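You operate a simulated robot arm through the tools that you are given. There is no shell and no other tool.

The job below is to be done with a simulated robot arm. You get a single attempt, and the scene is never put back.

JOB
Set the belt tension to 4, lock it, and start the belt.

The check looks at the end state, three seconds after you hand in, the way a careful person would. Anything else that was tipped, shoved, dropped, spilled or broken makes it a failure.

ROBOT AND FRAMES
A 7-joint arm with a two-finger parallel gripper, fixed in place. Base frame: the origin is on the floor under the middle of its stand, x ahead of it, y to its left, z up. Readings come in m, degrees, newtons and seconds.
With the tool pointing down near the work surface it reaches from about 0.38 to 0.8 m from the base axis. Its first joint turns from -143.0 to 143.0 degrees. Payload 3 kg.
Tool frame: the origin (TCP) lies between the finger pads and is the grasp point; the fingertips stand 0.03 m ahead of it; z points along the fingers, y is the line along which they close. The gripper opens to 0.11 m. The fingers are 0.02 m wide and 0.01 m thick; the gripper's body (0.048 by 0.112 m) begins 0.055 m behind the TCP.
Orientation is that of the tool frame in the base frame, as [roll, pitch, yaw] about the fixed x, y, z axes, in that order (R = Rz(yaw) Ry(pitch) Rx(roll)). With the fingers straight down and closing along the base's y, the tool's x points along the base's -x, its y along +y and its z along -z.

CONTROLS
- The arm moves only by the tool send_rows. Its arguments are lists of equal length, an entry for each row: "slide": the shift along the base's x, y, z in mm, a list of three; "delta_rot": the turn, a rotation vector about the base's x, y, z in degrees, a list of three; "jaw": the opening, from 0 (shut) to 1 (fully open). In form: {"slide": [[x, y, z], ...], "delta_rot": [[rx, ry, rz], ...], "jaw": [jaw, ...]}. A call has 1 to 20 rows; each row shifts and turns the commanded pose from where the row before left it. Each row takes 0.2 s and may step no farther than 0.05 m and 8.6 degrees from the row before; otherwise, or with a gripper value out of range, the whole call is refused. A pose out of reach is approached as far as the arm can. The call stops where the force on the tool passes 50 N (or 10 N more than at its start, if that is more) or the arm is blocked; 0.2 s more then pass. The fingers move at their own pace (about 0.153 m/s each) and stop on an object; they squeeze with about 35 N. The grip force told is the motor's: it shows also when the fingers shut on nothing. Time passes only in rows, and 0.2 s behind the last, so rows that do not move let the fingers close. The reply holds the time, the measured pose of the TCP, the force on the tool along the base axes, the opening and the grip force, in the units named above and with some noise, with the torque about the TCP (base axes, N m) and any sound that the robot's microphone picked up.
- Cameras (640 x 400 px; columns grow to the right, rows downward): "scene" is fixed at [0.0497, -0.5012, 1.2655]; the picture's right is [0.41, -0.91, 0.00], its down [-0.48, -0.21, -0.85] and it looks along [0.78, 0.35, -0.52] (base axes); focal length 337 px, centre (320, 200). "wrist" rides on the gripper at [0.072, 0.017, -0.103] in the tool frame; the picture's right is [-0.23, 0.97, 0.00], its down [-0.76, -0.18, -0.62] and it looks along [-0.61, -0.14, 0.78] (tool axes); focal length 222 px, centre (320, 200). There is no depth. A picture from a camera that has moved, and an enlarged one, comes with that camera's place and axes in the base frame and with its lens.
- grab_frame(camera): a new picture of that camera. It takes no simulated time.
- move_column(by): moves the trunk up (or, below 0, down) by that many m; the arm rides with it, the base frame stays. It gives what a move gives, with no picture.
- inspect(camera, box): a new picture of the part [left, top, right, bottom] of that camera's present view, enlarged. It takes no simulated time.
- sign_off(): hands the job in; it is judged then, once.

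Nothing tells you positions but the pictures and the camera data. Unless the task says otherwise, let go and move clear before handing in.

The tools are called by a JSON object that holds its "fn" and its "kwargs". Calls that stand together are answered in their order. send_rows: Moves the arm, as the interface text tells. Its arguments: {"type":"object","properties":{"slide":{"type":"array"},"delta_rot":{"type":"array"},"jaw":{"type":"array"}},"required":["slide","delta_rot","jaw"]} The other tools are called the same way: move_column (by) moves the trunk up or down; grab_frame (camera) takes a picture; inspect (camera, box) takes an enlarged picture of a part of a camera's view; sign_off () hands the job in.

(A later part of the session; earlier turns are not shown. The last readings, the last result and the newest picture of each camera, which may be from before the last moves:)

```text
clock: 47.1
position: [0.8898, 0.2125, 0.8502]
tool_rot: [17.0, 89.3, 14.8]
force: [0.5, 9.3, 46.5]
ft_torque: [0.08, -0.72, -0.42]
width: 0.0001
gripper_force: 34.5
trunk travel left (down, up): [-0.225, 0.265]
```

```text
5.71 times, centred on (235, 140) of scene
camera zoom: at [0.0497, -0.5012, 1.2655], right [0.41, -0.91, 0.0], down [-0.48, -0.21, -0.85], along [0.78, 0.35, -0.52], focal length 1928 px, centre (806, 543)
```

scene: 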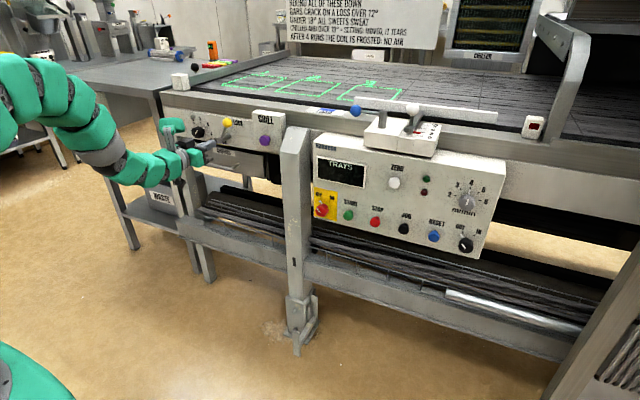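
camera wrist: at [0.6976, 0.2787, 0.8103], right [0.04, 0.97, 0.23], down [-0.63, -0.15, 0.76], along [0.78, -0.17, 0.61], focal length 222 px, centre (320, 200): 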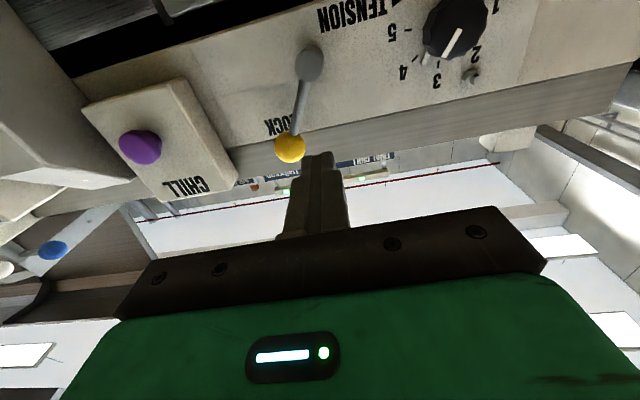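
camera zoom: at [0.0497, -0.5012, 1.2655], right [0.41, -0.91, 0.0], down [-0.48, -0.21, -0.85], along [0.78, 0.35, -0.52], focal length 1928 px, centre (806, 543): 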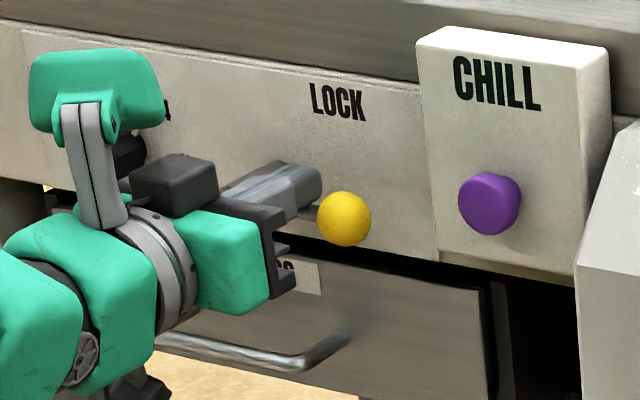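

The lever stops firmly at exactly its original horizontal position, so its travel is horizontal ↔ ~60° up. I need to find which end is locked; I'll back off and repeat the brisk knob test with the lever horizontal.

{"fn": "send_rows", "kwargs": {"slide": [[0, 0, 5], [0, 0, 6], [-25, 1, 0], [-35, 1.5, 0], [-30, 1.3, 0]], "delta_rot": [[0, 0, 0], [0, 0, 0], [0, 0, 0], [0, 0, 0], [0, 0, 0]], "jaw": [0, 0, 0, 0, 0]}}

{"fn": "send_rows", "kwargs": {"slide": [[0, 30, -2], [0, 32, -3], [0, 32, -4], [0, 32, -4], [0, 31, -4]], "delta_rot": [[0, 0, 0], [0, 0, 0], [0, 0, 0], [0, 0, 0], [0, 0, 0]], "jaw": [0.55, 0.55, 0.55, 0.55, 0.55]}}

{"fn": "grab_frame", "kwargs": {"camera": "wrist"}}

```text
clock: 48.3
position: [0.8023, 0.2123, 0.8498]
tool_rot: [153.5, 89.8, 151.0]
force: [-0.4, 1.0, 0.7]
ft_torque: [0.02, -0.03, 0.0]
width: 0.0002
gripper_force: 35.6
trunk travel left (down, up): [-0.225, 0.265]
```

```text
clock: 49.5
position: [0.8021, 0.372, 0.8347]
tool_rot: [101.0, 89.7, 98.7]
force: [0.8, -0.6, 0.3]
ft_torque: [0.0, -0.02, 0.07]
width: 0.0605
gripper_force: 0.1
trunk travel left (down, up): [-0.225, 0.265]
```

```text
taken
camera wrist: at [0.6983, 0.3939, 0.761], right [0.04, 0.97, 0.23], down [-0.63, -0.15, 0.76], along [0.78, -0.18, 0.61], focal length 222 px, centre (320, 200)
```

wrist: 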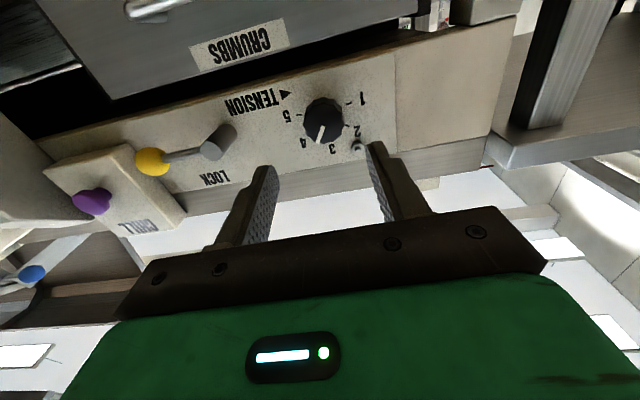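

Lined up with the knob again. Advancing and gripping, then recording the pointer before the test.

{"fn": "send_rows", "kwargs": {"slide": [[24, -0.4, 0.7], [24, -0.4, 0.7], [24, -0.4, 0.7], [22, -0.4, 0.6], [0, 0, 0], [0, 0, 0], [0, 0, 0]], "delta_rot": [[0, 0, 0], [0, 0, 0], [0, 0, 0], [0, 0, 0], [0, 0, 0], [0, 0, 0], [0, 0, 0]], "jaw": [0.55, 0.55, 0.55, 0.55, 0.3, 0.3, 0.3]}}

{"fn": "inspect", "kwargs": {"camera": "wrist", "box": [280, 140, 360, 200]}}

{"fn": "send_rows", "kwargs": {"slide": [[0, 0, 0], [0, 0, 0], [0, 0, 0]], "delta_rot": [[8, -0.36, 0], [8, -0.36, 0], [0, 0, 0]], "jaw": [0.3, 0.3, 0.3]}}

{"fn": "inspect", "kwargs": {"camera": "wrist", "box": [280, 140, 360, 200]}}

{"fn": "inspect", "kwargs": {"camera": "scene", "box": [190, 118, 214, 144]}}

```text
clock: 51.1
position: [0.8954, 0.3713, 0.8371]
tool_rot: [136.3, 89.9, 134.0]
force: [-1.5, 0.5, -4.4]
ft_torque: [0.02, 0.22, 0.78]
width: 0.0392
gripper_force: 45.5
trunk travel left (down, up): [-0.225, 0.265]
```

```text
6.67 times, centred on (320, 170) of wrist
camera zoom: at [0.7928, 0.3926, 0.7631], right [0.04, 0.97, 0.23], down [-0.63, -0.15, 0.76], along [0.78, -0.17, 0.61], focal length 1481 px, centre (320, 400)
```

zoom: 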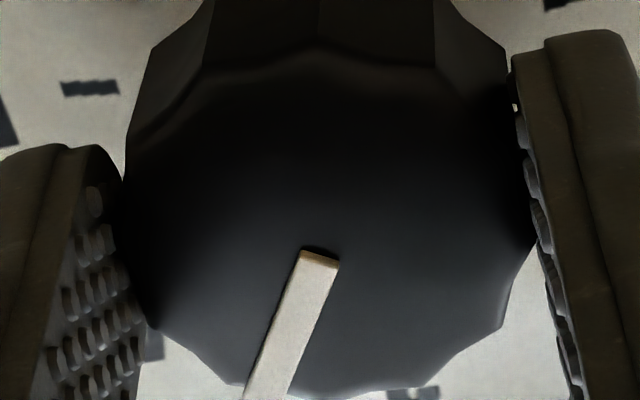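

```text
clock: 51.9
position: [0.8961, 0.371, 0.8362]
tool_rot: [89.8, 73.9, 87.6]
force: [13.2, 4.5, 1.6]
ft_torque: [0.01, 0.38, 1.01]
width: 0.0396
gripper_force: 45.0
trunk travel left (down, up): [-0.225, 0.265]
```

```text
6.67 times, centred on (320, 170) of wrist
camera zoom: at [0.7935, 0.4123, 0.7708], right [0.04, 0.87, 0.49], down [-0.64, -0.36, 0.68], along [0.77, -0.34, 0.54], focal length 1481 px, centre (320, 400)
```

zoom: 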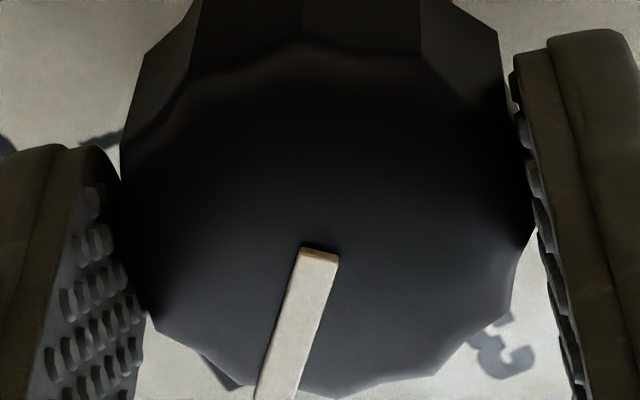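

```text
15.38 times, centred on (202, 131) of scene
camera zoom: at [0.0497, -0.5012, 1.2655], right [0.41, -0.91, 0.0], down [-0.48, -0.21, -0.85], along [0.78, 0.35, -0.52], focal length 5190 px, centre (2135, 1262)
```

zoom: 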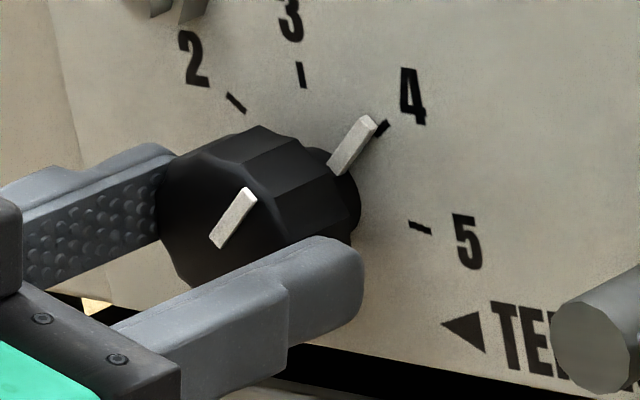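

With the lever horizontal the knob slipped slightly (12° of 16°); not conclusive. I'll do a longer brisk turn (−56°) here and later the same with the lever up, to compare clearly.

{"fn": "send_rows", "kwargs": {"slide": [[0, 0, 0], [0, 0, 0], [0, 0, 0], [0, 0, 0], [0, 0, 0], [0, 0, 0], [0, 0, 0]], "delta_rot": [[-8, 0.36, 0], [-8, 0.36, 0], [-8, 0.36, 0], [-8, 0.36, 0], [-8, 0.36, 0], [-8, 0.36, 0], [-8, 0.36, 0]], "jaw": [0.3, 0.3, 0.3, 0.3, 0.3, 0.3, 0.3]}}

{"fn": "inspect", "kwargs": {"camera": "wrist", "box": [280, 140, 360, 200]}}

{"fn": "inspect", "kwargs": {"camera": "scene", "box": [190, 118, 214, 144]}}

```text
clock: 53.5
position: [0.8936, 0.3692, 0.8361]
tool_rot: [-90.3, 49.8, -92.7]
force: [-9.0, 0.7, -3.6]
ft_torque: [0.02, -0.15, 0.63]
width: 0.0397
gripper_force: 45.1
trunk travel left (down, up): [-0.225, 0.265]
```

```text
6.67 times, centred on (320, 170) of wrist
camera zoom: at [0.7881, 0.3411, 0.7704], right [0.04, 0.89, -0.45], down [-0.6, 0.38, 0.7], along [0.8, 0.25, 0.55], focal length 1481 px, centre (320, 400)
```

zoom: 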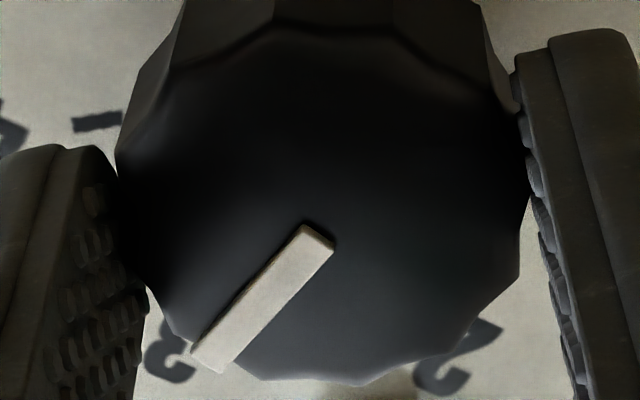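

```text
15.38 times, centred on (202, 131) of scene
camera zoom: at [0.0497, -0.5012, 1.2655], right [0.41, -0.91, 0.0], down [-0.48, -0.21, -0.85], along [0.78, 0.35, -0.52], focal length 5190 px, centre (2135, 1262)
```

zoom: 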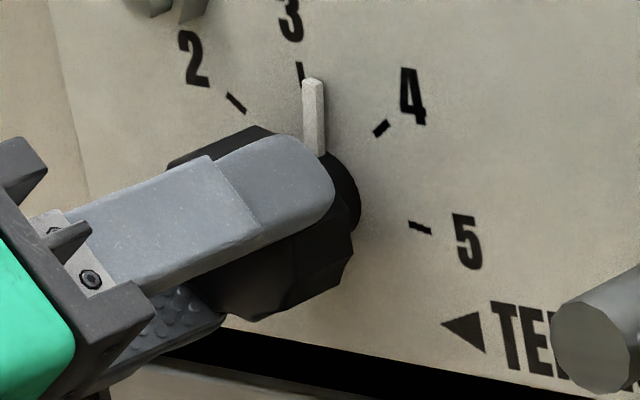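

With the lever horizontal the knob drags and slips (33° of 56°), while with it up it followed briskly; turning clockwise to horizontal tightens. So horizontal looks like "locked". I'll release, raise the lever to unlock, and confirm.

{"fn": "send_rows", "kwargs": {"slide": [[0, 0, 0], [0, 0, 0], [-25, 1.1, 0], [-25, 1.1, 0], [-25, 1.1, 0], [-20, 0.9, 0]], "delta_rot": [[0, 0, 0], [0, 0, 0], [0, 0, 0], [0, 0, 0], [0, 0, 0], [0, 0, 0]], "jaw": [0.55, 0.55, 0.55, 0.55, 0.55, 0.55]}}

{"fn": "send_rows", "kwargs": {"slide": [[0, -20, -4], [0, -27, -5], [0, -27, -5], [0, -30, -6], [0, -30, -6], [0, -29, -5]], "delta_rot": [[6.7, -0.3, 0], [6.7, -0.3, 0], [6.7, -0.3, 0], [6.7, -0.3, 0], [6.7, -0.3, 0], [6.7, -0.3, 0]], "jaw": [0, 0, 0, 0, 0, 0]}}

{"fn": "grab_frame", "kwargs": {"camera": "wrist"}}

```text
clock: 54.9
position: [0.7984, 0.3738, 0.8379]
tool_rot: [-90.3, 50.1, -92.6]
force: [-0.1, 0.3, -0.4]
ft_torque: [0.0, 0.02, 0.01]
width: 0.0605
gripper_force: 0.1
trunk travel left (down, up): [-0.225, 0.265]
```

```text
clock: 56.3
position: [0.8, 0.2113, 0.8057]
tool_rot: [103.1, 89.6, 100.8]
force: [0.3, 1.3, -0.1]
ft_torque: [-0.02, 0.0, -0.05]
width: 0.0003
gripper_force: 34.9
trunk travel left (down, up): [-0.225, 0.265]
```

```text
taken
camera wrist: at [0.6959, 0.2327, 0.7323], right [0.04, 0.97, 0.23], down [-0.63, -0.16, 0.76], along [0.78, -0.18, 0.6], focal length 222 px, centre (320, 200)
```

wrist: 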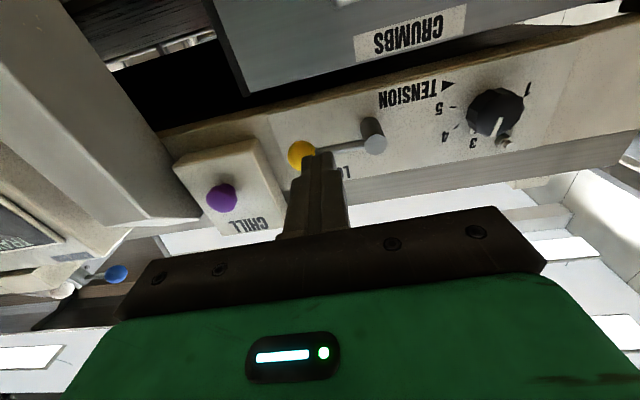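

Below the lever rod again. Moving in and swinging the lever up along its arc, stopping near the upper end.

{"fn": "send_rows", "kwargs": {"slide": [[22, -1, 0.5], [22, -1, 0.5], [22, -1, 0.5], [22, -1, 0.5]], "delta_rot": [[0, 0, 0], [0, 0, 0], [0, 0, 0], [0, 0, 0]], "jaw": [0, 0, 0, 0]}}

{"fn": "send_rows", "kwargs": {"slide": [[0, 0, 5], [0, 0, 5], [0, 0, 5], [0, 0, 5], [0, 0, 4.5], [0, 0.2, 4.5], [0, 0.6, 4.2], [0, 0.8, 4.1], [0, 1.2, 3.9], [0, 1.3, 3.9], [0, 1.9, 3.7], [0, 2, 3.6], [0, 2, 2.6], [0, 1.5, 1.8]], "delta_rot": [[0, 0, 0], [0, 0, 0], [0, 0, 0], [0, 0, 0], [0, 0, 0], [0, 0, 0], [0, 0, 0], [0, 0, 0], [0, 0, 0], [0, 0, 0], [0, 0, 0], [0, 0, 0], [0, 0, 0], [0, 0, 0]], "jaw": [0, 0, 0, 0, 0, 0, 0, 0, 0, 0, 0, 0, 0, 0]}}

{"fn": "inspect", "kwargs": {"camera": "scene", "box": [185, 95, 285, 165]}}

```text
clock: 57.3
position: [0.888, 0.2083, 0.8064]
tool_rot: [116.7, 89.7, 114.3]
force: [-0.7, -0.1, 0.1]
ft_torque: [0.02, 0.0, 0.0]
width: 0.0
gripper_force: 34.7
trunk travel left (down, up): [-0.225, 0.265]
```

```text
clock: 60.3
position: [0.889, 0.2177, 0.866]
tool_rot: [99.3, 89.7, 96.8]
force: [0.2, -0.3, -2.2]
ft_torque: [-0.04, 0.06, -0.03]
width: 0.0004
gripper_force: 35.1
trunk travel left (down, up): [-0.225, 0.265]
```

```text
5.71 times, centred on (235, 130) of scene
camera zoom: at [0.0497, -0.5012, 1.2655], right [0.41, -0.91, 0.0], down [-0.48, -0.21, -0.85], along [0.78, 0.35, -0.52], focal length 1928 px, centre (806, 600)
```

zoom: 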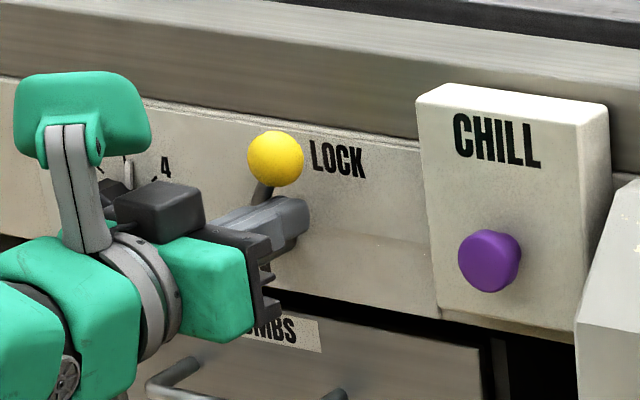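

Lever is up again. Retreating and returning to the knob with a −40° pre-roll.

{"fn": "send_rows", "kwargs": {"slide": [[0, -3, -3], [-25, 1.1, 0], [-30, 1.3, 0], [-35, 1.6, 0]], "delta_rot": [[0, 0, 0], [0, 0, 0], [0, 0, 0], [0, 0, 0]], "jaw": [0, 0, 0, 0]}}

{"fn": "send_rows", "kwargs": {"slide": [[0, 25, -4], [0, 26, -4], [0, 26, -5], [0, 26, -5], [0, 26, -4.5], [0, 25, -4]], "delta_rot": [[-6.7, 0.3, 0], [-6.7, 0.3, 0], [-6.7, 0.3, 0], [-6.7, 0.3, 0], [-6.7, 0.3, 0], [-6.7, 0.3, 0]], "jaw": [0.55, 0.55, 0.55, 0.55, 0.55, 0.55]}}

{"fn": "grab_frame", "kwargs": {"camera": "wrist"}}

```text
clock: 61.3
position: [0.797, 0.2182, 0.8618]
tool_rot: [92.3, 89.6, 89.9]
force: [0.1, 0.2, -0.7]
ft_torque: [-0.01, -0.03, 0.0]
width: 0.0
gripper_force: 35.4
trunk travel left (down, up): [-0.225, 0.265]
```

```text
clock: 62.7
position: [0.7988, 0.3722, 0.8348]
tool_rot: [-90.3, 50.0, -92.7]
force: [1.1, -0.2, 0.6]
ft_torque: [0.0, 0.0, 0.05]
width: 0.0604
gripper_force: 0.0
trunk travel left (down, up): [-0.225, 0.265]
```

```text
taken
camera wrist: at [0.6934, 0.3445, 0.7686], right [0.04, 0.89, -0.45], down [-0.61, 0.38, 0.7], along [0.8, 0.25, 0.55], focal length 222 px, centre (320, 200)
```

wrist: 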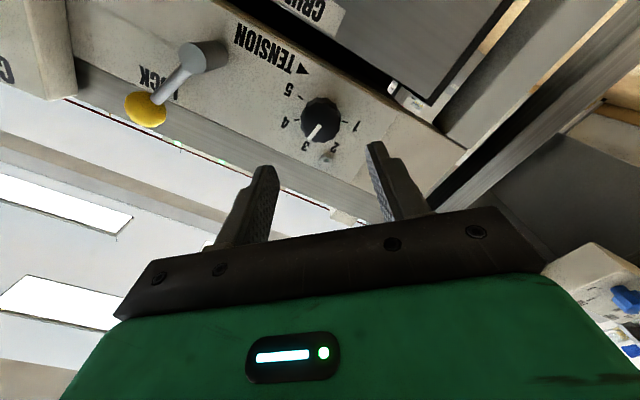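

Aligned on the knob axis. Advancing, gripping, and doing the +56° brisk turn with the lever up.

{"fn": "send_rows", "kwargs": {"slide": [[25, -0.5, 0.5], [25, -0.5, 0.5], [25, -0.5, 0.4], [22, -0.5, 0.4], [0, 0, 0], [0, 0, 0], [0, 0, 0]], "delta_rot": [[0, 0, 0], [0, 0, 0], [0, 0, 0], [0, 0, 0], [0, 0, 0], [0, 0, 0], [0, 0, 0]], "jaw": [0.55, 0.55, 0.55, 0.55, 0.3, 0.3, 0.3]}}

{"fn": "inspect", "kwargs": {"camera": "wrist", "box": [280, 140, 360, 200]}}

{"fn": "send_rows", "kwargs": {"slide": [[0, 0, 0], [0, 0, 0], [0, 0, 0], [0, 0, 0], [0, 0, 0], [0, 0, 0], [0, 0, 0]], "delta_rot": [[8, -0.36, 0], [8, -0.36, 0], [8, -0.36, 0], [8, -0.36, 0], [8, -0.36, 0], [8, -0.36, 0], [8, -0.36, 0]], "jaw": [0.3, 0.3, 0.3, 0.3, 0.3, 0.3, 0.3]}}

{"fn": "inspect", "kwargs": {"camera": "wrist", "box": [280, 140, 360, 200]}}

{"fn": "inspect", "kwargs": {"camera": "scene", "box": [190, 118, 214, 144]}}

```text
clock: 64.3
position: [0.8979, 0.3698, 0.8361]
tool_rot: [-90.3, 50.1, -92.8]
force: [-2.0, -5.7, -2.1]
ft_torque: [-0.04, 0.79, 0.35]
width: 0.0401
gripper_force: 45.0
trunk travel left (down, up): [-0.225, 0.265]
```

```text
6.67 times, centred on (320, 170) of wrist
camera zoom: at [0.792, 0.3411, 0.7696], right [0.04, 0.89, -0.45], down [-0.6, 0.38, 0.7], along [0.8, 0.25, 0.55], focal length 1481 px, centre (320, 400)
```

zoom: 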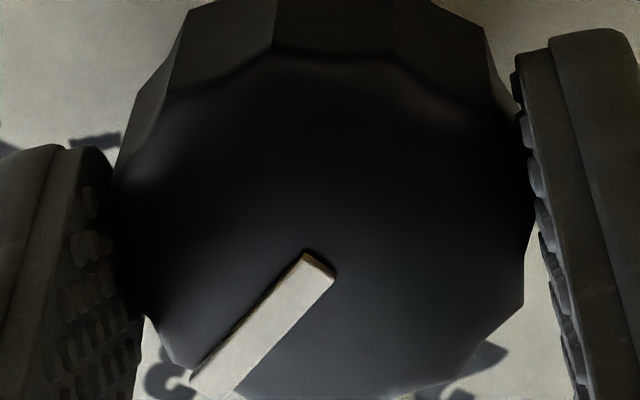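

```text
clock: 65.9
position: [0.8961, 0.3715, 0.8367]
tool_rot: [90.2, 73.7, 87.7]
force: [31.9, 0.7, -1.9]
ft_torque: [-0.01, 0.23, 0.84]
width: 0.0402
gripper_force: 44.6
trunk travel left (down, up): [-0.225, 0.265]
```

```text
6.67 times, centred on (320, 170) of wrist
camera zoom: at [0.7938, 0.4125, 0.7707], right [0.04, 0.87, 0.49], down [-0.64, -0.36, 0.68], along [0.77, -0.34, 0.54], focal length 1481 px, centre (320, 400)
```

zoom: 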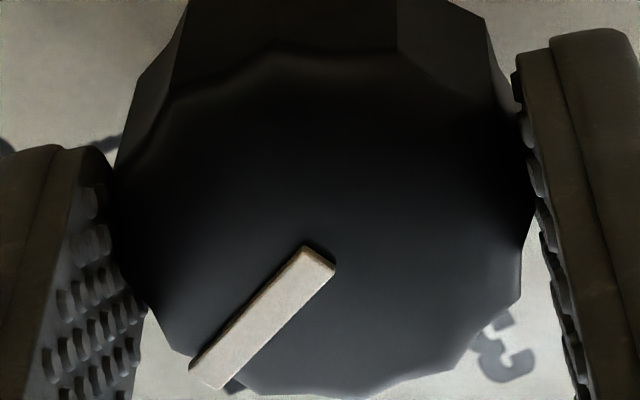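

```text
15.38 times, centred on (202, 131) of scene
camera zoom: at [0.0497, -0.5012, 1.2655], right [0.41, -0.91, 0.0], down [-0.48, -0.21, -0.85], along [0.78, 0.35, -0.52], focal length 5190 px, centre (2135, 1262)
```

zoom: 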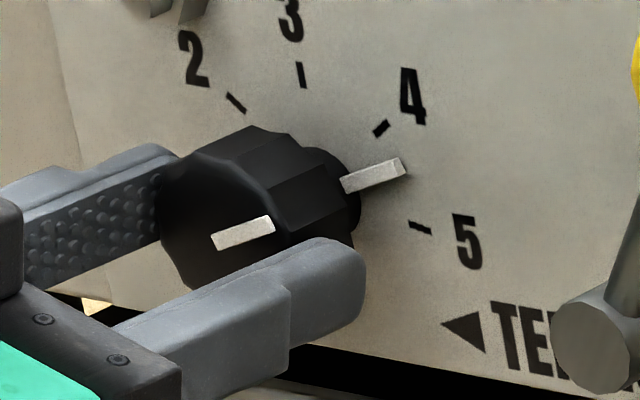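

Lever up: the full 56° was transmitted with no slip, so lever‑up is unlocked and horizontal is locked. The pointer is now at ~22° (4.5), so I'll turn back 23° slowly to land on 4.

{"fn": "send_rows", "kwargs": {"slide": [[0, 0, 0], [0, 0, 0], [0, 0, 0], [0, 0, 0], [0, 0, 0], [0, 0, 0], [0, 0, 0], [0, 0, 0], [0, 0, 0], [0, 0, 0], [0, 0, 0]], "delta_rot": [[-2.3, 0.1, 0], [-2.3, 0.1, 0], [-2.3, 0.1, 0], [-2.3, 0.1, 0], [-2.3, 0.1, 0], [-2.3, 0.1, 0], [-2.3, 0.1, 0], [-2.3, 0.1, 0], [-2.3, 0.1, 0], [-2.3, 0.1, 0], [0, 0, 0]], "jaw": [0.3, 0.3, 0.3, 0.3, 0.3, 0.3, 0.3, 0.3, 0.3, 0.3, 0.3]}}

{"fn": "inspect", "kwargs": {"camera": "wrist", "box": [280, 140, 360, 200]}}

{"fn": "inspect", "kwargs": {"camera": "scene", "box": [190, 118, 214, 144]}}

```text
clock: 68.3
position: [0.8936, 0.3705, 0.8365]
tool_rot: [-90.5, 83.1, -93.0]
force: [22.4, -7.1, 4.8]
ft_torque: [-0.03, -0.17, 0.52]
width: 0.0398
gripper_force: 44.6
trunk travel left (down, up): [-0.225, 0.265]
```

```text
6.67 times, centred on (320, 170) of wrist
camera zoom: at [0.7911, 0.3836, 0.7615], right [0.04, 0.99, 0.11], down [-0.63, -0.06, 0.78], along [0.78, -0.1, 0.62], focal length 1481 px, centre (320, 400)
```

zoom: 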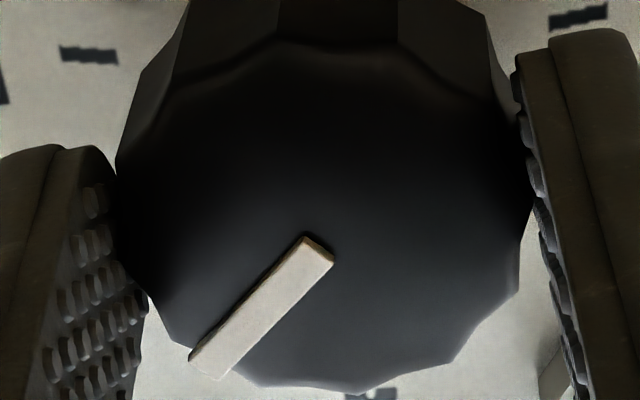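

```text
15.38 times, centred on (202, 131) of scene
camera zoom: at [0.0497, -0.5012, 1.2655], right [0.41, -0.91, 0.0], down [-0.48, -0.21, -0.85], along [0.78, 0.35, -0.52], focal length 5190 px, centre (2135, 1262)
```

zoom: 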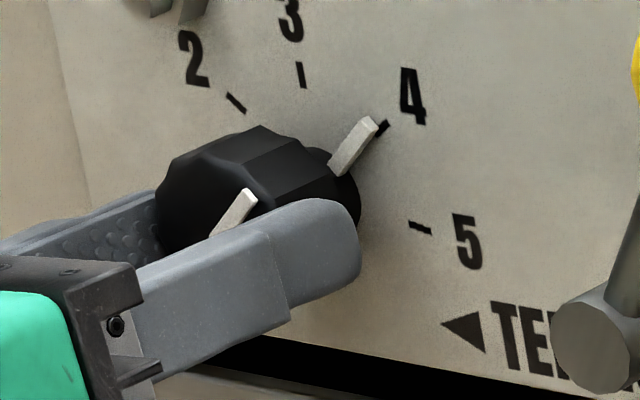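

The pointer computes to 44.8° – on 4. Releasing and backing out, then checking it again.

{"fn": "send_rows", "kwargs": {"slide": [[0, 0, 0], [0, 0, 0], [-25, 1.1, 0], [-25, 1.1, 0], [-25, 1.1, 0], [-20, 0.9, 0]], "delta_rot": [[0, 0, 0], [0, 0, 0], [0, 0, 0], [0, 0, 0], [0, 0, 0], [0, 0, 0]], "jaw": [0.55, 0.55, 0.55, 0.55, 0.55, 0.55]}}

{"fn": "inspect", "kwargs": {"camera": "scene", "box": [190, 118, 214, 144]}}

{"fn": "inspect", "kwargs": {"camera": "wrist", "box": [270, 70, 390, 160]}}

```text
clock: 69.7
position: [0.7979, 0.3754, 0.8375]
tool_rot: [-90.1, 83.1, -92.6]
force: [1.4, 0.4, -0.5]
ft_torque: [-0.04, 0.01, 0.01]
width: 0.0605
gripper_force: 0.2
trunk travel left (down, up): [-0.225, 0.265]
```

```text
15.38 times, centred on (202, 131) of scene
camera zoom: at [0.0497, -0.5012, 1.2655], right [0.41, -0.91, 0.0], down [-0.48, -0.21, -0.85], along [0.78, 0.35, -0.52], focal length 5190 px, centre (2135, 1262)
```

zoom: 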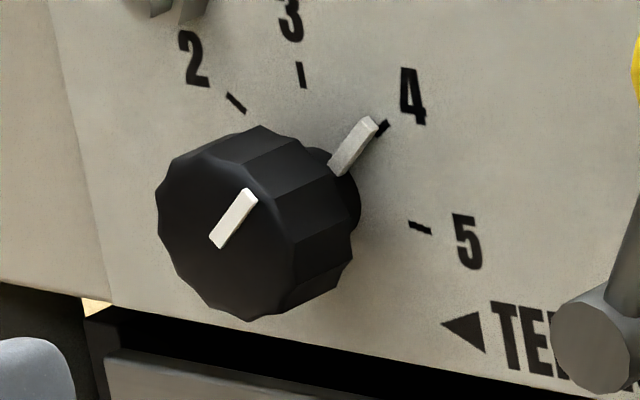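

```text
4.44 times, centred on (330, 115) of wrist
camera zoom: at [0.6948, 0.3885, 0.7623], right [0.04, 0.99, 0.11], down [-0.63, -0.06, 0.78], along [0.78, -0.1, 0.62], focal length 987 px, centre (276, 578)
```

zoom: 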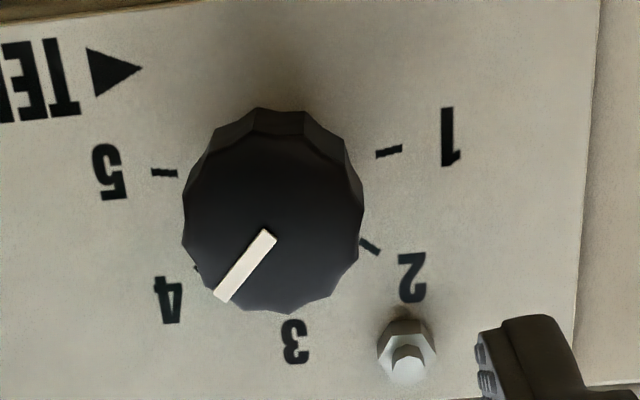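

Tension pointer is at 4 with nothing touching. Now I'll move to the upper left of the lever and push it down to horizontal to lock.

{"fn": "send_rows", "kwargs": {"slide": [[0, -20, 9], [0, -25, 10], [0, -25, 9], [1, -25, 9], [1, -24, 8.5]], "delta_rot": [[1.4, -0.06, 0], [1.4, -0.06, 0], [1.4, -0.06, 0], [1.4, -0.06, 0], [1.3, -0.06, 0]], "jaw": [0, 0, 0, 0, 0]}}

{"fn": "send_rows", "kwargs": {"slide": [[22, -0.4, 0], [22, -0.4, 0], [22, -0.4, 0], [22, -0.4, 0]], "delta_rot": [[0, 0, 0], [0, 0, 0], [0, 0, 0], [0, 0, 0]], "jaw": [0, 0, 0, 0]}}

{"fn": "inspect", "kwargs": {"camera": "scene", "box": [185, 95, 285, 165]}}

{"fn": "grab_frame", "kwargs": {"camera": "wrist"}}

```text
clock: 70.9
position: [0.7987, 0.2557, 0.8833]
tool_rot: [15.7, 90.0, 13.2]
force: [0.0, 1.0, -0.7]
ft_torque: [-0.03, -0.01, -0.06]
width: 0.0001
gripper_force: 35.2
trunk travel left (down, up): [-0.225, 0.265]
```

```text
clock: 71.9
position: [0.8865, 0.2554, 0.8826]
tool_rot: [-170.9, 89.8, -173.4]
force: [0.1, -0.5, -0.4]
ft_torque: [0.01, 0.03, 0.02]
width: 0.0002
gripper_force: 34.7
trunk travel left (down, up): [-0.225, 0.265]
```

```text
5.71 times, centred on (235, 130) of scene
camera zoom: at [0.0497, -0.5012, 1.2655], right [0.41, -0.91, 0.0], down [-0.48, -0.21, -0.85], along [0.78, 0.35, -0.52], focal length 1928 px, centre (806, 600)
```

zoom: 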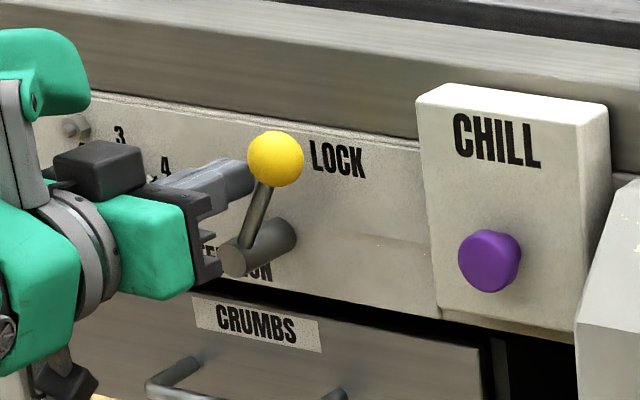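

```text
taken
camera wrist: at [0.7847, 0.2761, 0.81], right [0.04, 0.97, 0.23], down [-0.63, -0.15, 0.76], along [0.78, -0.17, 0.61], focal length 222 px, centre (320, 200)
```

wrist: 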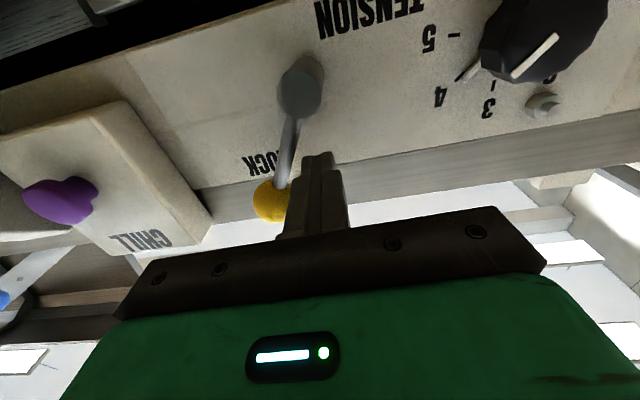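

Fingers are on the upper left of the rod. Pushing the lever along its arc to horizontal.

{"fn": "send_rows", "kwargs": {"slide": [[0, -4, -2], [0, -4, -2.5], [0, -5, -2.5], [0, -5, -3], [0, -5, -3], [0, -5, -3.5], [0, -4.5, -4], [0, -4, -4], [0, -1.6, -3.9], [0, -1.6, -3.9], [0, -1.6, -3.9], [0, -1.4, -3.6], [0, -0.6, -2.5]], "delta_rot": [[0, 0, 0], [0, 0, 0], [0, 0, 0], [0, 0, 0], [0, 0, 0], [0, 0, 0], [0, 0, 0], [0, 0, 0], [0, 0, 0], [0, 0, 0], [0, 0, 0], [0, 0, 0], [0, 0, 0]], "jaw": [0, 0, 0, 0, 0, 0, 0, 0, 0, 0, 0, 0, 0]}}

{"fn": "inspect", "kwargs": {"camera": "scene", "box": [185, 105, 285, 175]}}

```text
clock: 74.7
position: [0.8888, 0.2134, 0.8498]
tool_rot: [8.5, 89.3, 6.6]
force: [4.5, 14.6, 41.0]
ft_torque: [0.12, -0.75, 0.12]
width: 0.0
gripper_force: 35.5
trunk travel left (down, up): [-0.225, 0.265]
```

```text
5.71 times, centred on (235, 140) of scene
camera zoom: at [0.0497, -0.5012, 1.2655], right [0.41, -0.91, 0.0], down [-0.48, -0.21, -0.85], along [0.78, 0.35, -0.52], focal length 1928 px, centre (806, 543)
```

zoom: 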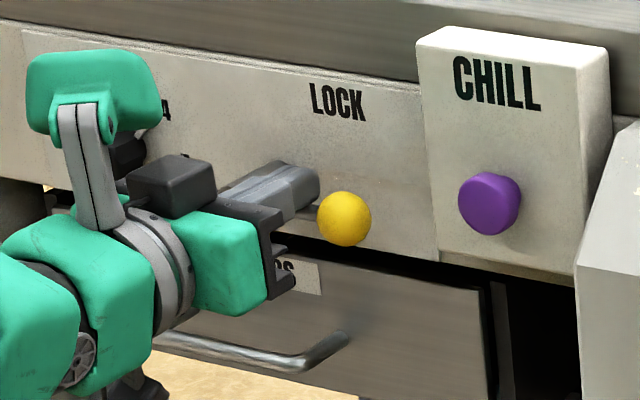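

The lever is against its horizontal stop. I'll lift off, retreat, and confirm the pointer is still at 4.

{"fn": "send_rows", "kwargs": {"slide": [[0, 0, 5], [0, 0, 6], [-25, 1, 0], [-35, 1.5, 0], [-40, 1.7, 0], [-30, 1, 0]], "delta_rot": [[0, 0, 0], [0, 0, 0], [0, 0, 0], [0, 0, 0], [0, 0, 0], [0, 0, 0]], "jaw": [0, 0, 0, 0, 0, 0]}}

{"fn": "inspect", "kwargs": {"camera": "scene", "box": [185, 105, 265, 160]}}

{"fn": "grab_frame", "kwargs": {"camera": "wrist"}}

```text
clock: 76.1
position: [0.7551, 0.2175, 0.8527]
tool_rot: [-176.1, 89.8, -178.3]
force: [-0.2, 0.3, -0.5]
ft_torque: [0.02, -0.03, 0.04]
width: 0.0
gripper_force: 35.0
trunk travel left (down, up): [-0.225, 0.265]
```

```text
7.27 times, centred on (225, 132) of scene
camera zoom: at [0.0497, -0.5012, 1.2655], right [0.41, -0.91, 0.0], down [-0.48, -0.21, -0.85], along [0.78, 0.35, -0.52], focal length 2454 px, centre (1011, 691)
```

zoom: 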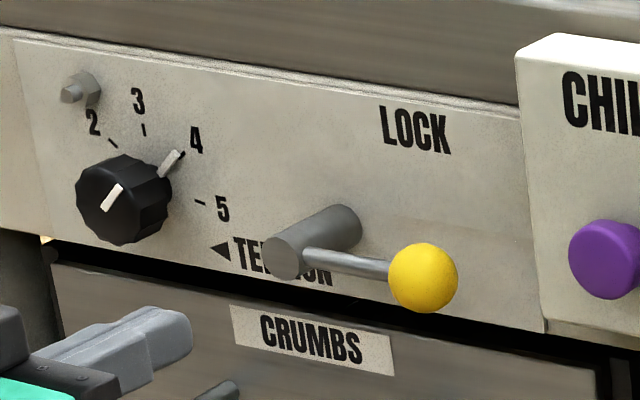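

```text
taken
camera wrist: at [0.6513, 0.2388, 0.7794], right [0.04, 0.97, 0.23], down [-0.63, -0.15, 0.76], along [0.78, -0.17, 0.6], focal length 222 px, centre (320, 200)
```

wrist: 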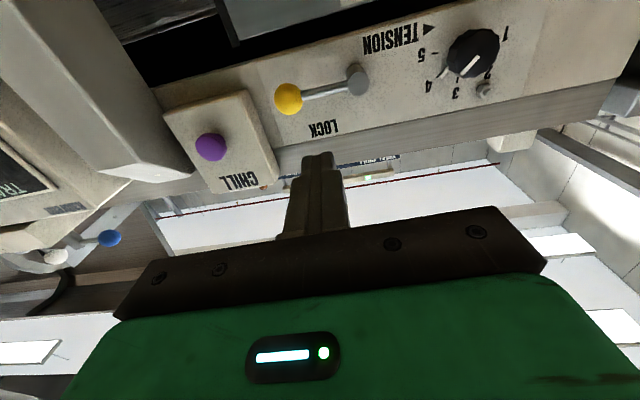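

Pointer on 4, lever horizontal and tight. Next is the main switch (red, OFF) around (0.845, −0.15, 0.70); I'll swing over in front of the control panel, staying well back.

{"fn": "send_rows", "kwargs": {"slide": [[-20, -30, 0], [-20, -40, 0], [-10, -40, -15], [0, -42, -18], [0, -42, -20], [0, -42, -20], [0, -42, -20], [0, -42, -20], [0, -40, -20]], "delta_rot": [[0, 0, 0], [0, 0, 0], [0, 0, 0], [0, 0, 0], [0, 0, 0], [0, 0, 0], [0, 0, 0], [0, 0, 0], [0, 0, 0]], "jaw": [0.55, 0.55, 0.55, 0.55, 0.55, 0.55, 0.55, 0.55, 0.55]}}

{"fn": "grab_frame", "kwargs": {"camera": "wrist"}}

{"fn": "grab_frame", "kwargs": {"camera": "scene"}}

```text
clock: 78.1
position: [0.7098, -0.1447, 0.7166]
tool_rot: [165.5, 89.8, 163.2]
force: [0.7, 0.2, -0.5]
ft_torque: [0.01, 0.01, -0.05]
width: 0.0605
gripper_force: 0.1
trunk travel left (down, up): [-0.225, 0.265]
```

```text
taken
camera wrist: at [0.6049, -0.1225, 0.6433], right [0.04, 0.97, 0.23], down [-0.63, -0.15, 0.76], along [0.78, -0.17, 0.61], focal length 222 px, centre (320, 200)
```

wrist: 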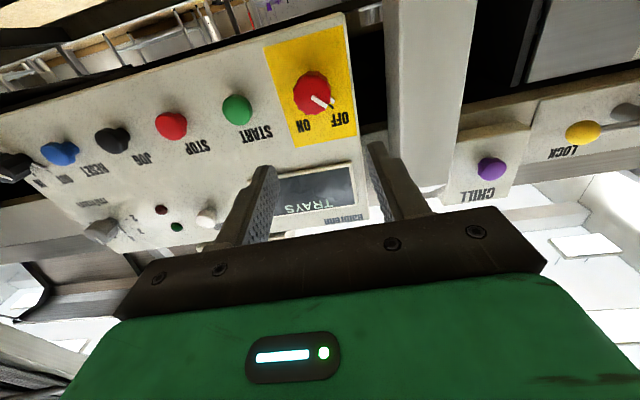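

```text
taken
```

scene: 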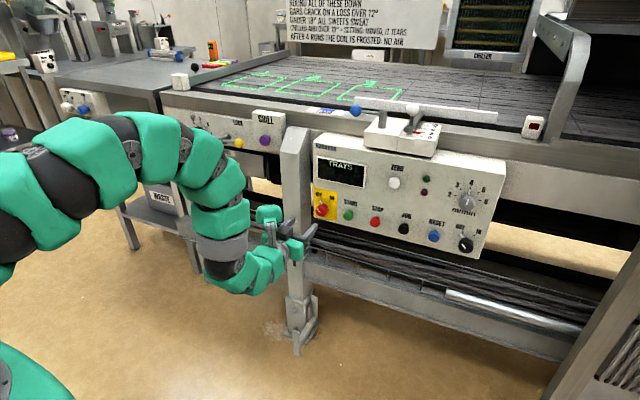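

The red main switch and START are clearly in view. Zooming for measurements.

{"fn": "inspect", "kwargs": {"camera": "wrist", "box": [210, 30, 370, 150]}}

{"fn": "inspect", "kwargs": {"camera": "wrist", "box": [40, 60, 240, 200]}}

{"fn": "inspect", "kwargs": {"camera": "scene", "box": [290, 165, 400, 245]}}

```text
3.33 times, centred on (290, 90) of wrist
camera zoom: at [0.6049, -0.1225, 0.6433], right [0.04, 0.97, 0.23], down [-0.63, -0.15, 0.76], along [0.78, -0.17, 0.61], focal length 740 px, centre (420, 567)
```

zoom: 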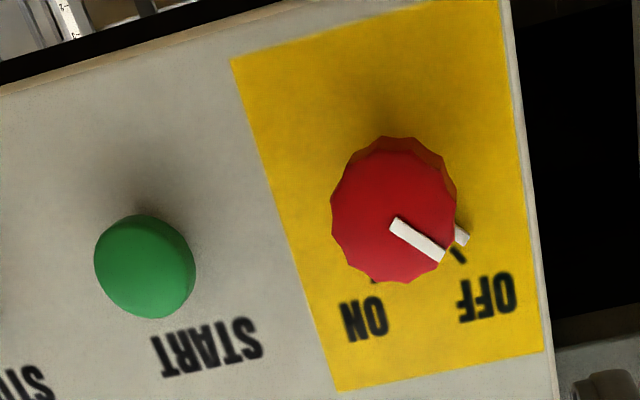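

```text
2.86 times, centred on (140, 130) of wrist
camera zoom: at [0.6049, -0.1225, 0.6433], right [0.04, 0.97, 0.23], down [-0.63, -0.15, 0.76], along [0.78, -0.17, 0.61], focal length 635 px, centre (834, 400)
```

zoom: 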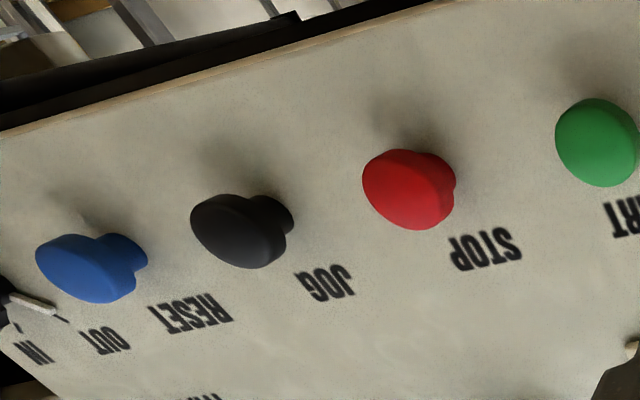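

```text
5.00 times, centred on (345, 205) of scene
camera zoom: at [0.0497, -0.5012, 1.2655], right [0.41, -0.91, 0.0], down [-0.48, -0.21, -0.85], along [0.78, 0.35, -0.52], focal length 1687 px, centre (195, 175)
```

zoom: 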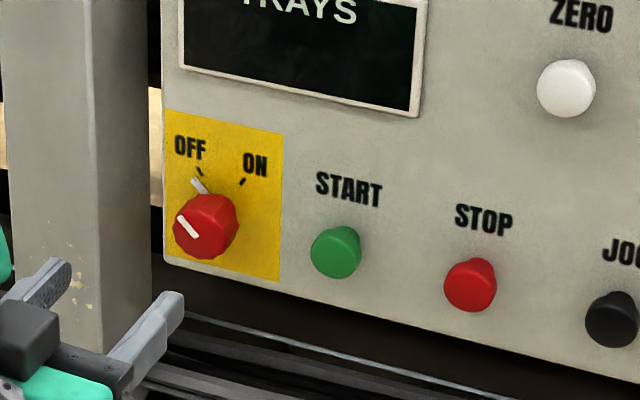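

The red main switch face is at about (0.841, −0.152, 0.696), pointer at OFF (about −38°), START face at (0.848, −0.236, 0.696), panel at x≈0.871. I'll pre-roll −35° and approach the main switch.

{"fn": "send_rows", "kwargs": {"slide": [[14, -1, -4.2], [14, -1, -4.2], [14, -1, -4.1], [14, -1, -4.1], [14, -1, -4]], "delta_rot": [[-7, 0.3, 0], [-7, 0.3, 0], [-7, 0.3, 0], [-7, 0.3, 0], [-7, 0.3, 0]], "jaw": [0.52, 0.52, 0.52, 0.52, 0.52]}}

{"fn": "grab_frame", "kwargs": {"camera": "wrist"}}

{"fn": "inspect", "kwargs": {"camera": "wrist", "box": [260, 70, 380, 160]}}

```text
clock: 79.3
position: [0.7782, -0.1471, 0.6986]
tool_rot: [-90.1, 54.9, -92.4]
force: [-0.4, -0.3, 0.1]
ft_torque: [0.01, 0.0, 0.02]
width: 0.057
gripper_force: 0.1
trunk travel left (down, up): [-0.225, 0.265]
```

```text
taken
camera wrist: at [0.673, -0.1706, 0.6277], right [0.04, 0.93, -0.37], down [-0.61, 0.32, 0.73], along [0.79, 0.2, 0.58], focal length 222 px, centre (320, 200)
```

wrist: 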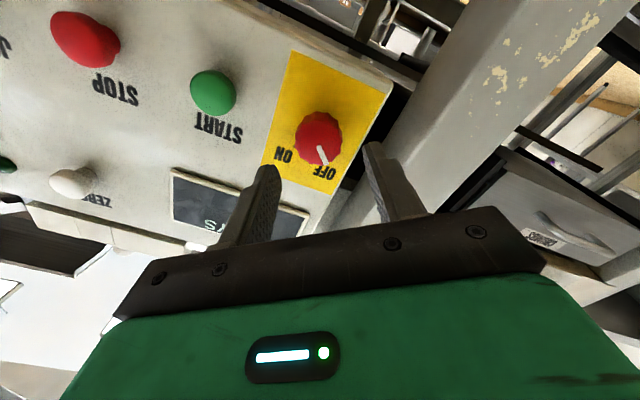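

```text
4.44 times, centred on (320, 115) of wrist
camera zoom: at [0.673, -0.1706, 0.6277], right [0.04, 0.93, -0.37], down [-0.61, 0.32, 0.73], along [0.79, 0.2, 0.58], focal length 987 px, centre (320, 578)
```

zoom: 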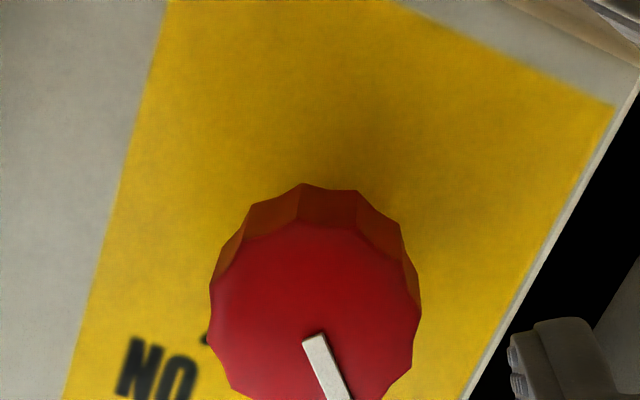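

Aligned within a few mm. Advancing onto the main switch with small corrections and closing.

{"fn": "send_rows", "kwargs": {"slide": [[17, -1.5, -0.9], [17, -1.5, -0.9], [17, -1.4, -0.8], [0, 0, 0], [0, 0, 0], [0, 0, 0]], "delta_rot": [[0, 0, 0], [0, 0, 0], [0, 0, 0], [0, 0, 0], [0, 0, 0], [0, 0, 0]], "jaw": [0.52, 0.52, 0.52, 0.28, 0.28, 0.28]}}

{"fn": "inspect", "kwargs": {"camera": "wrist", "box": [240, 80, 400, 220]}}

{"fn": "inspect", "kwargs": {"camera": "scene", "box": [290, 180, 370, 230]}}

```text
clock: 80.7
position: [0.8339, -0.1519, 0.6958]
tool_rot: [-90.0, 55.1, -92.6]
force: [-1.0, -13.0, 6.2]
ft_torque: [-0.01, 1.29, 0.29]
width: 0.036
gripper_force: 44.9
trunk travel left (down, up): [-0.225, 0.265]
```

```text
2.86 times, centred on (320, 150) of wrist
camera zoom: at [0.7287, -0.1741, 0.6253], right [0.04, 0.93, -0.37], down [-0.61, 0.32, 0.73], along [0.79, 0.2, 0.58], focal length 635 px, centre (320, 343)
```

zoom: 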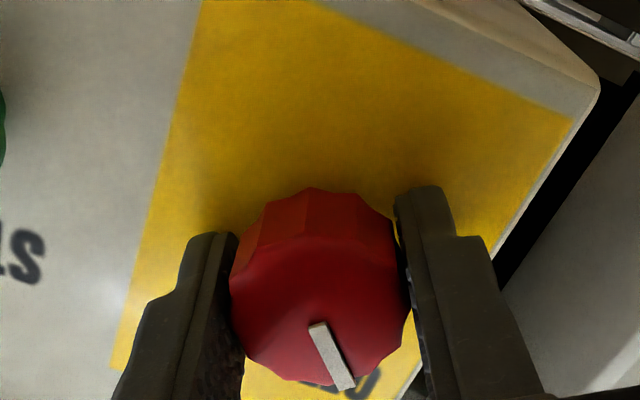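

```text
8.00 times, centred on (330, 205) of scene
camera zoom: at [0.0497, -0.5012, 1.2655], right [0.41, -0.91, 0.0], down [-0.48, -0.21, -0.85], along [0.78, 0.35, -0.52], focal length 2699 px, centre (240, 160)
```

zoom: 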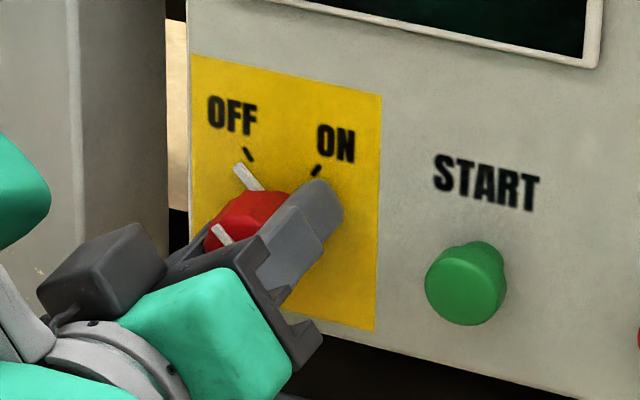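

Gripped the main switch. Turning slowly clockwise toward ON.

{"fn": "send_rows", "kwargs": {"slide": [[0, 0, 0], [0, 0, 0], [0, 0, 0], [0, 0, 0], [0, 0, 0], [0, 0, 0], [0, 0, 0], [0, 0, 0], [0, 0, 0], [0, 0, 0], [0, 0, 0], [0, 0, 0], [0, 0, 0], [0, 0, 0], [0, 0, 0]], "delta_rot": [[3, -0.13, 0], [3, -0.13, 0], [3, -0.13, 0], [3, -0.13, 0], [3, -0.13, 0], [3, -0.13, 0], [3, -0.13, 0], [3, -0.13, 0], [3, -0.13, 0], [3, -0.13, 0], [3, -0.13, 0], [3, -0.13, 0], [3, -0.13, 0], [3, -0.13, 0], [3, -0.13, 0]], "jaw": [0.28, 0.28, 0.28, 0.28, 0.28, 0.28, 0.28, 0.28, 0.28, 0.28, 0.28, 0.28, 0.28, 0.28, 0.28]}}

{"fn": "inspect", "kwargs": {"camera": "wrist", "box": [240, 80, 400, 220]}}

{"fn": "inspect", "kwargs": {"camera": "scene", "box": [290, 180, 370, 230]}}

```text
clock: 83.9
position: [0.8316, -0.1502, 0.6943]
tool_rot: [90.3, 79.8, 87.9]
force: [5.0, 4.8, 6.9]
ft_torque: [-0.01, 0.22, 1.07]
width: 0.0359
gripper_force: 45.1
trunk travel left (down, up): [-0.225, 0.265]
```

```text
2.86 times, centred on (320, 150) of wrist
camera zoom: at [0.7281, -0.1177, 0.6254], right [0.04, 0.92, 0.39], down [-0.63, -0.28, 0.72], along [0.77, -0.28, 0.57], focal length 635 px, centre (320, 343)
```

zoom: 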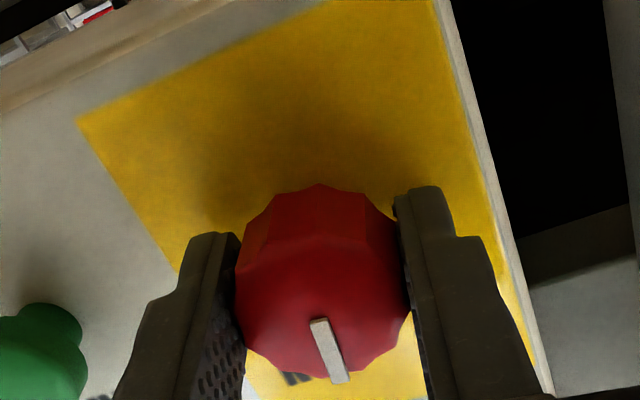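

```text
8.00 times, centred on (330, 205) of scene
camera zoom: at [0.0497, -0.5012, 1.2655], right [0.41, -0.91, 0.0], down [-0.48, -0.21, -0.85], along [0.78, 0.35, -0.52], focal length 2699 px, centre (240, 160)
```

zoom: 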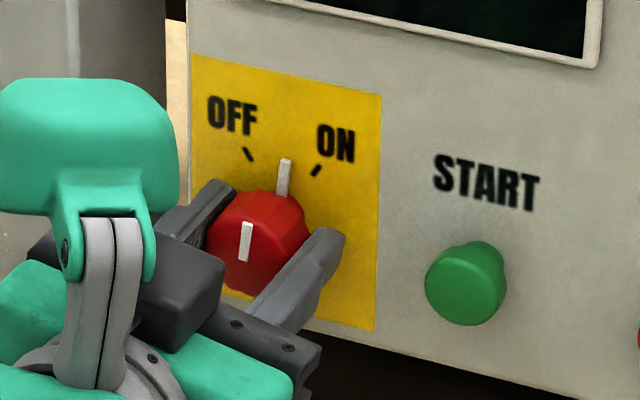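

The switch follows; pointer is near vertical. Continuing another ~28° to ON.

{"fn": "send_rows", "kwargs": {"slide": [[0, 0, 0], [0, 0, 0], [0, 0, 0], [0, 0, 0], [0, 0, 0], [0, 0, 0], [0, 0, 0], [0, 0, 0], [0, 0, 0], [0, 0, 0]], "delta_rot": [[2.8, -0.12, 0], [2.8, -0.12, 0], [2.8, -0.12, 0], [2.8, -0.12, 0], [2.8, -0.12, 0], [2.8, -0.12, 0], [2.8, -0.12, 0], [2.8, -0.12, 0], [2.8, -0.12, 0], [2.8, -0.12, 0]], "jaw": [0.28, 0.28, 0.28, 0.28, 0.28, 0.28, 0.28, 0.28, 0.28, 0.28]}}

{"fn": "inspect", "kwargs": {"camera": "wrist", "box": [240, 80, 400, 220]}}

{"fn": "inspect", "kwargs": {"camera": "scene", "box": [290, 180, 370, 230]}}

{"fn": "inspect", "kwargs": {"camera": "scene", "box": [300, 80, 520, 270]}}

```text
clock: 86.1
position: [0.8307, -0.1513, 0.6954]
tool_rot: [90.1, 51.9, 87.6]
force: [7.7, 7.0, -3.7]
ft_torque: [0.01, -0.03, 1.29]
width: 0.0354
gripper_force: 45.5
trunk travel left (down, up): [-0.225, 0.265]
```

```text
2.86 times, centred on (320, 150) of wrist
camera zoom: at [0.7289, -0.0888, 0.6473], right [0.03, 0.63, 0.78], down [-0.65, -0.58, 0.49], along [0.76, -0.52, 0.39], focal length 635 px, centre (320, 343)
```

zoom: 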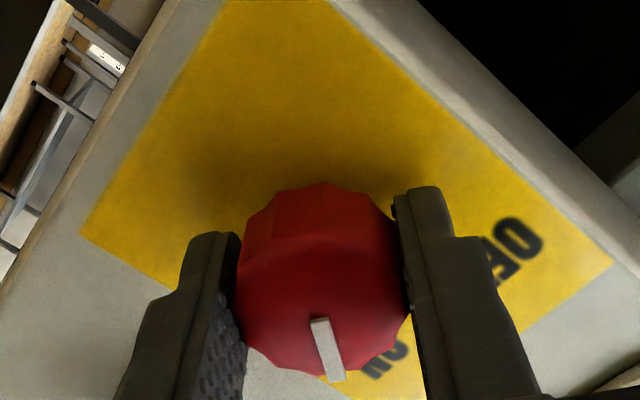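

```text
8.00 times, centred on (330, 205) of scene
camera zoom: at [0.0497, -0.5012, 1.2655], right [0.41, -0.91, 0.0], down [-0.48, -0.21, -0.85], along [0.78, 0.35, -0.52], focal length 2699 px, centre (240, 160)
```

zoom: 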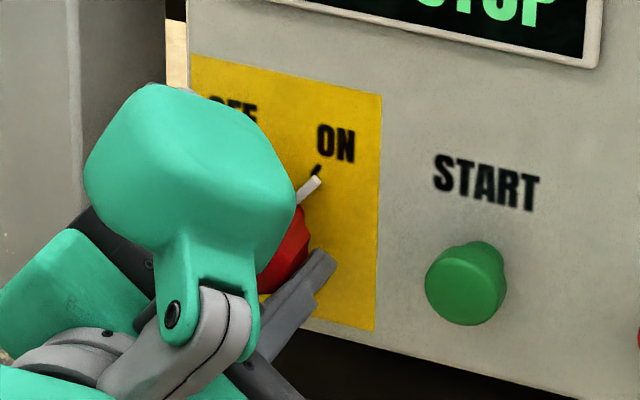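

```text
2.11 times, centred on (410, 175) of scene
camera zoom: at [0.0497, -0.5012, 1.2655], right [0.41, -0.91, 0.0], down [-0.48, -0.21, -0.85], along [0.78, 0.35, -0.52], focal length 710 px, centre (130, 253)
```

zoom: 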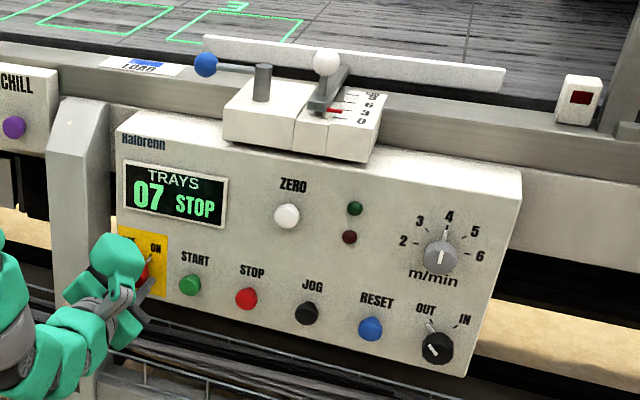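

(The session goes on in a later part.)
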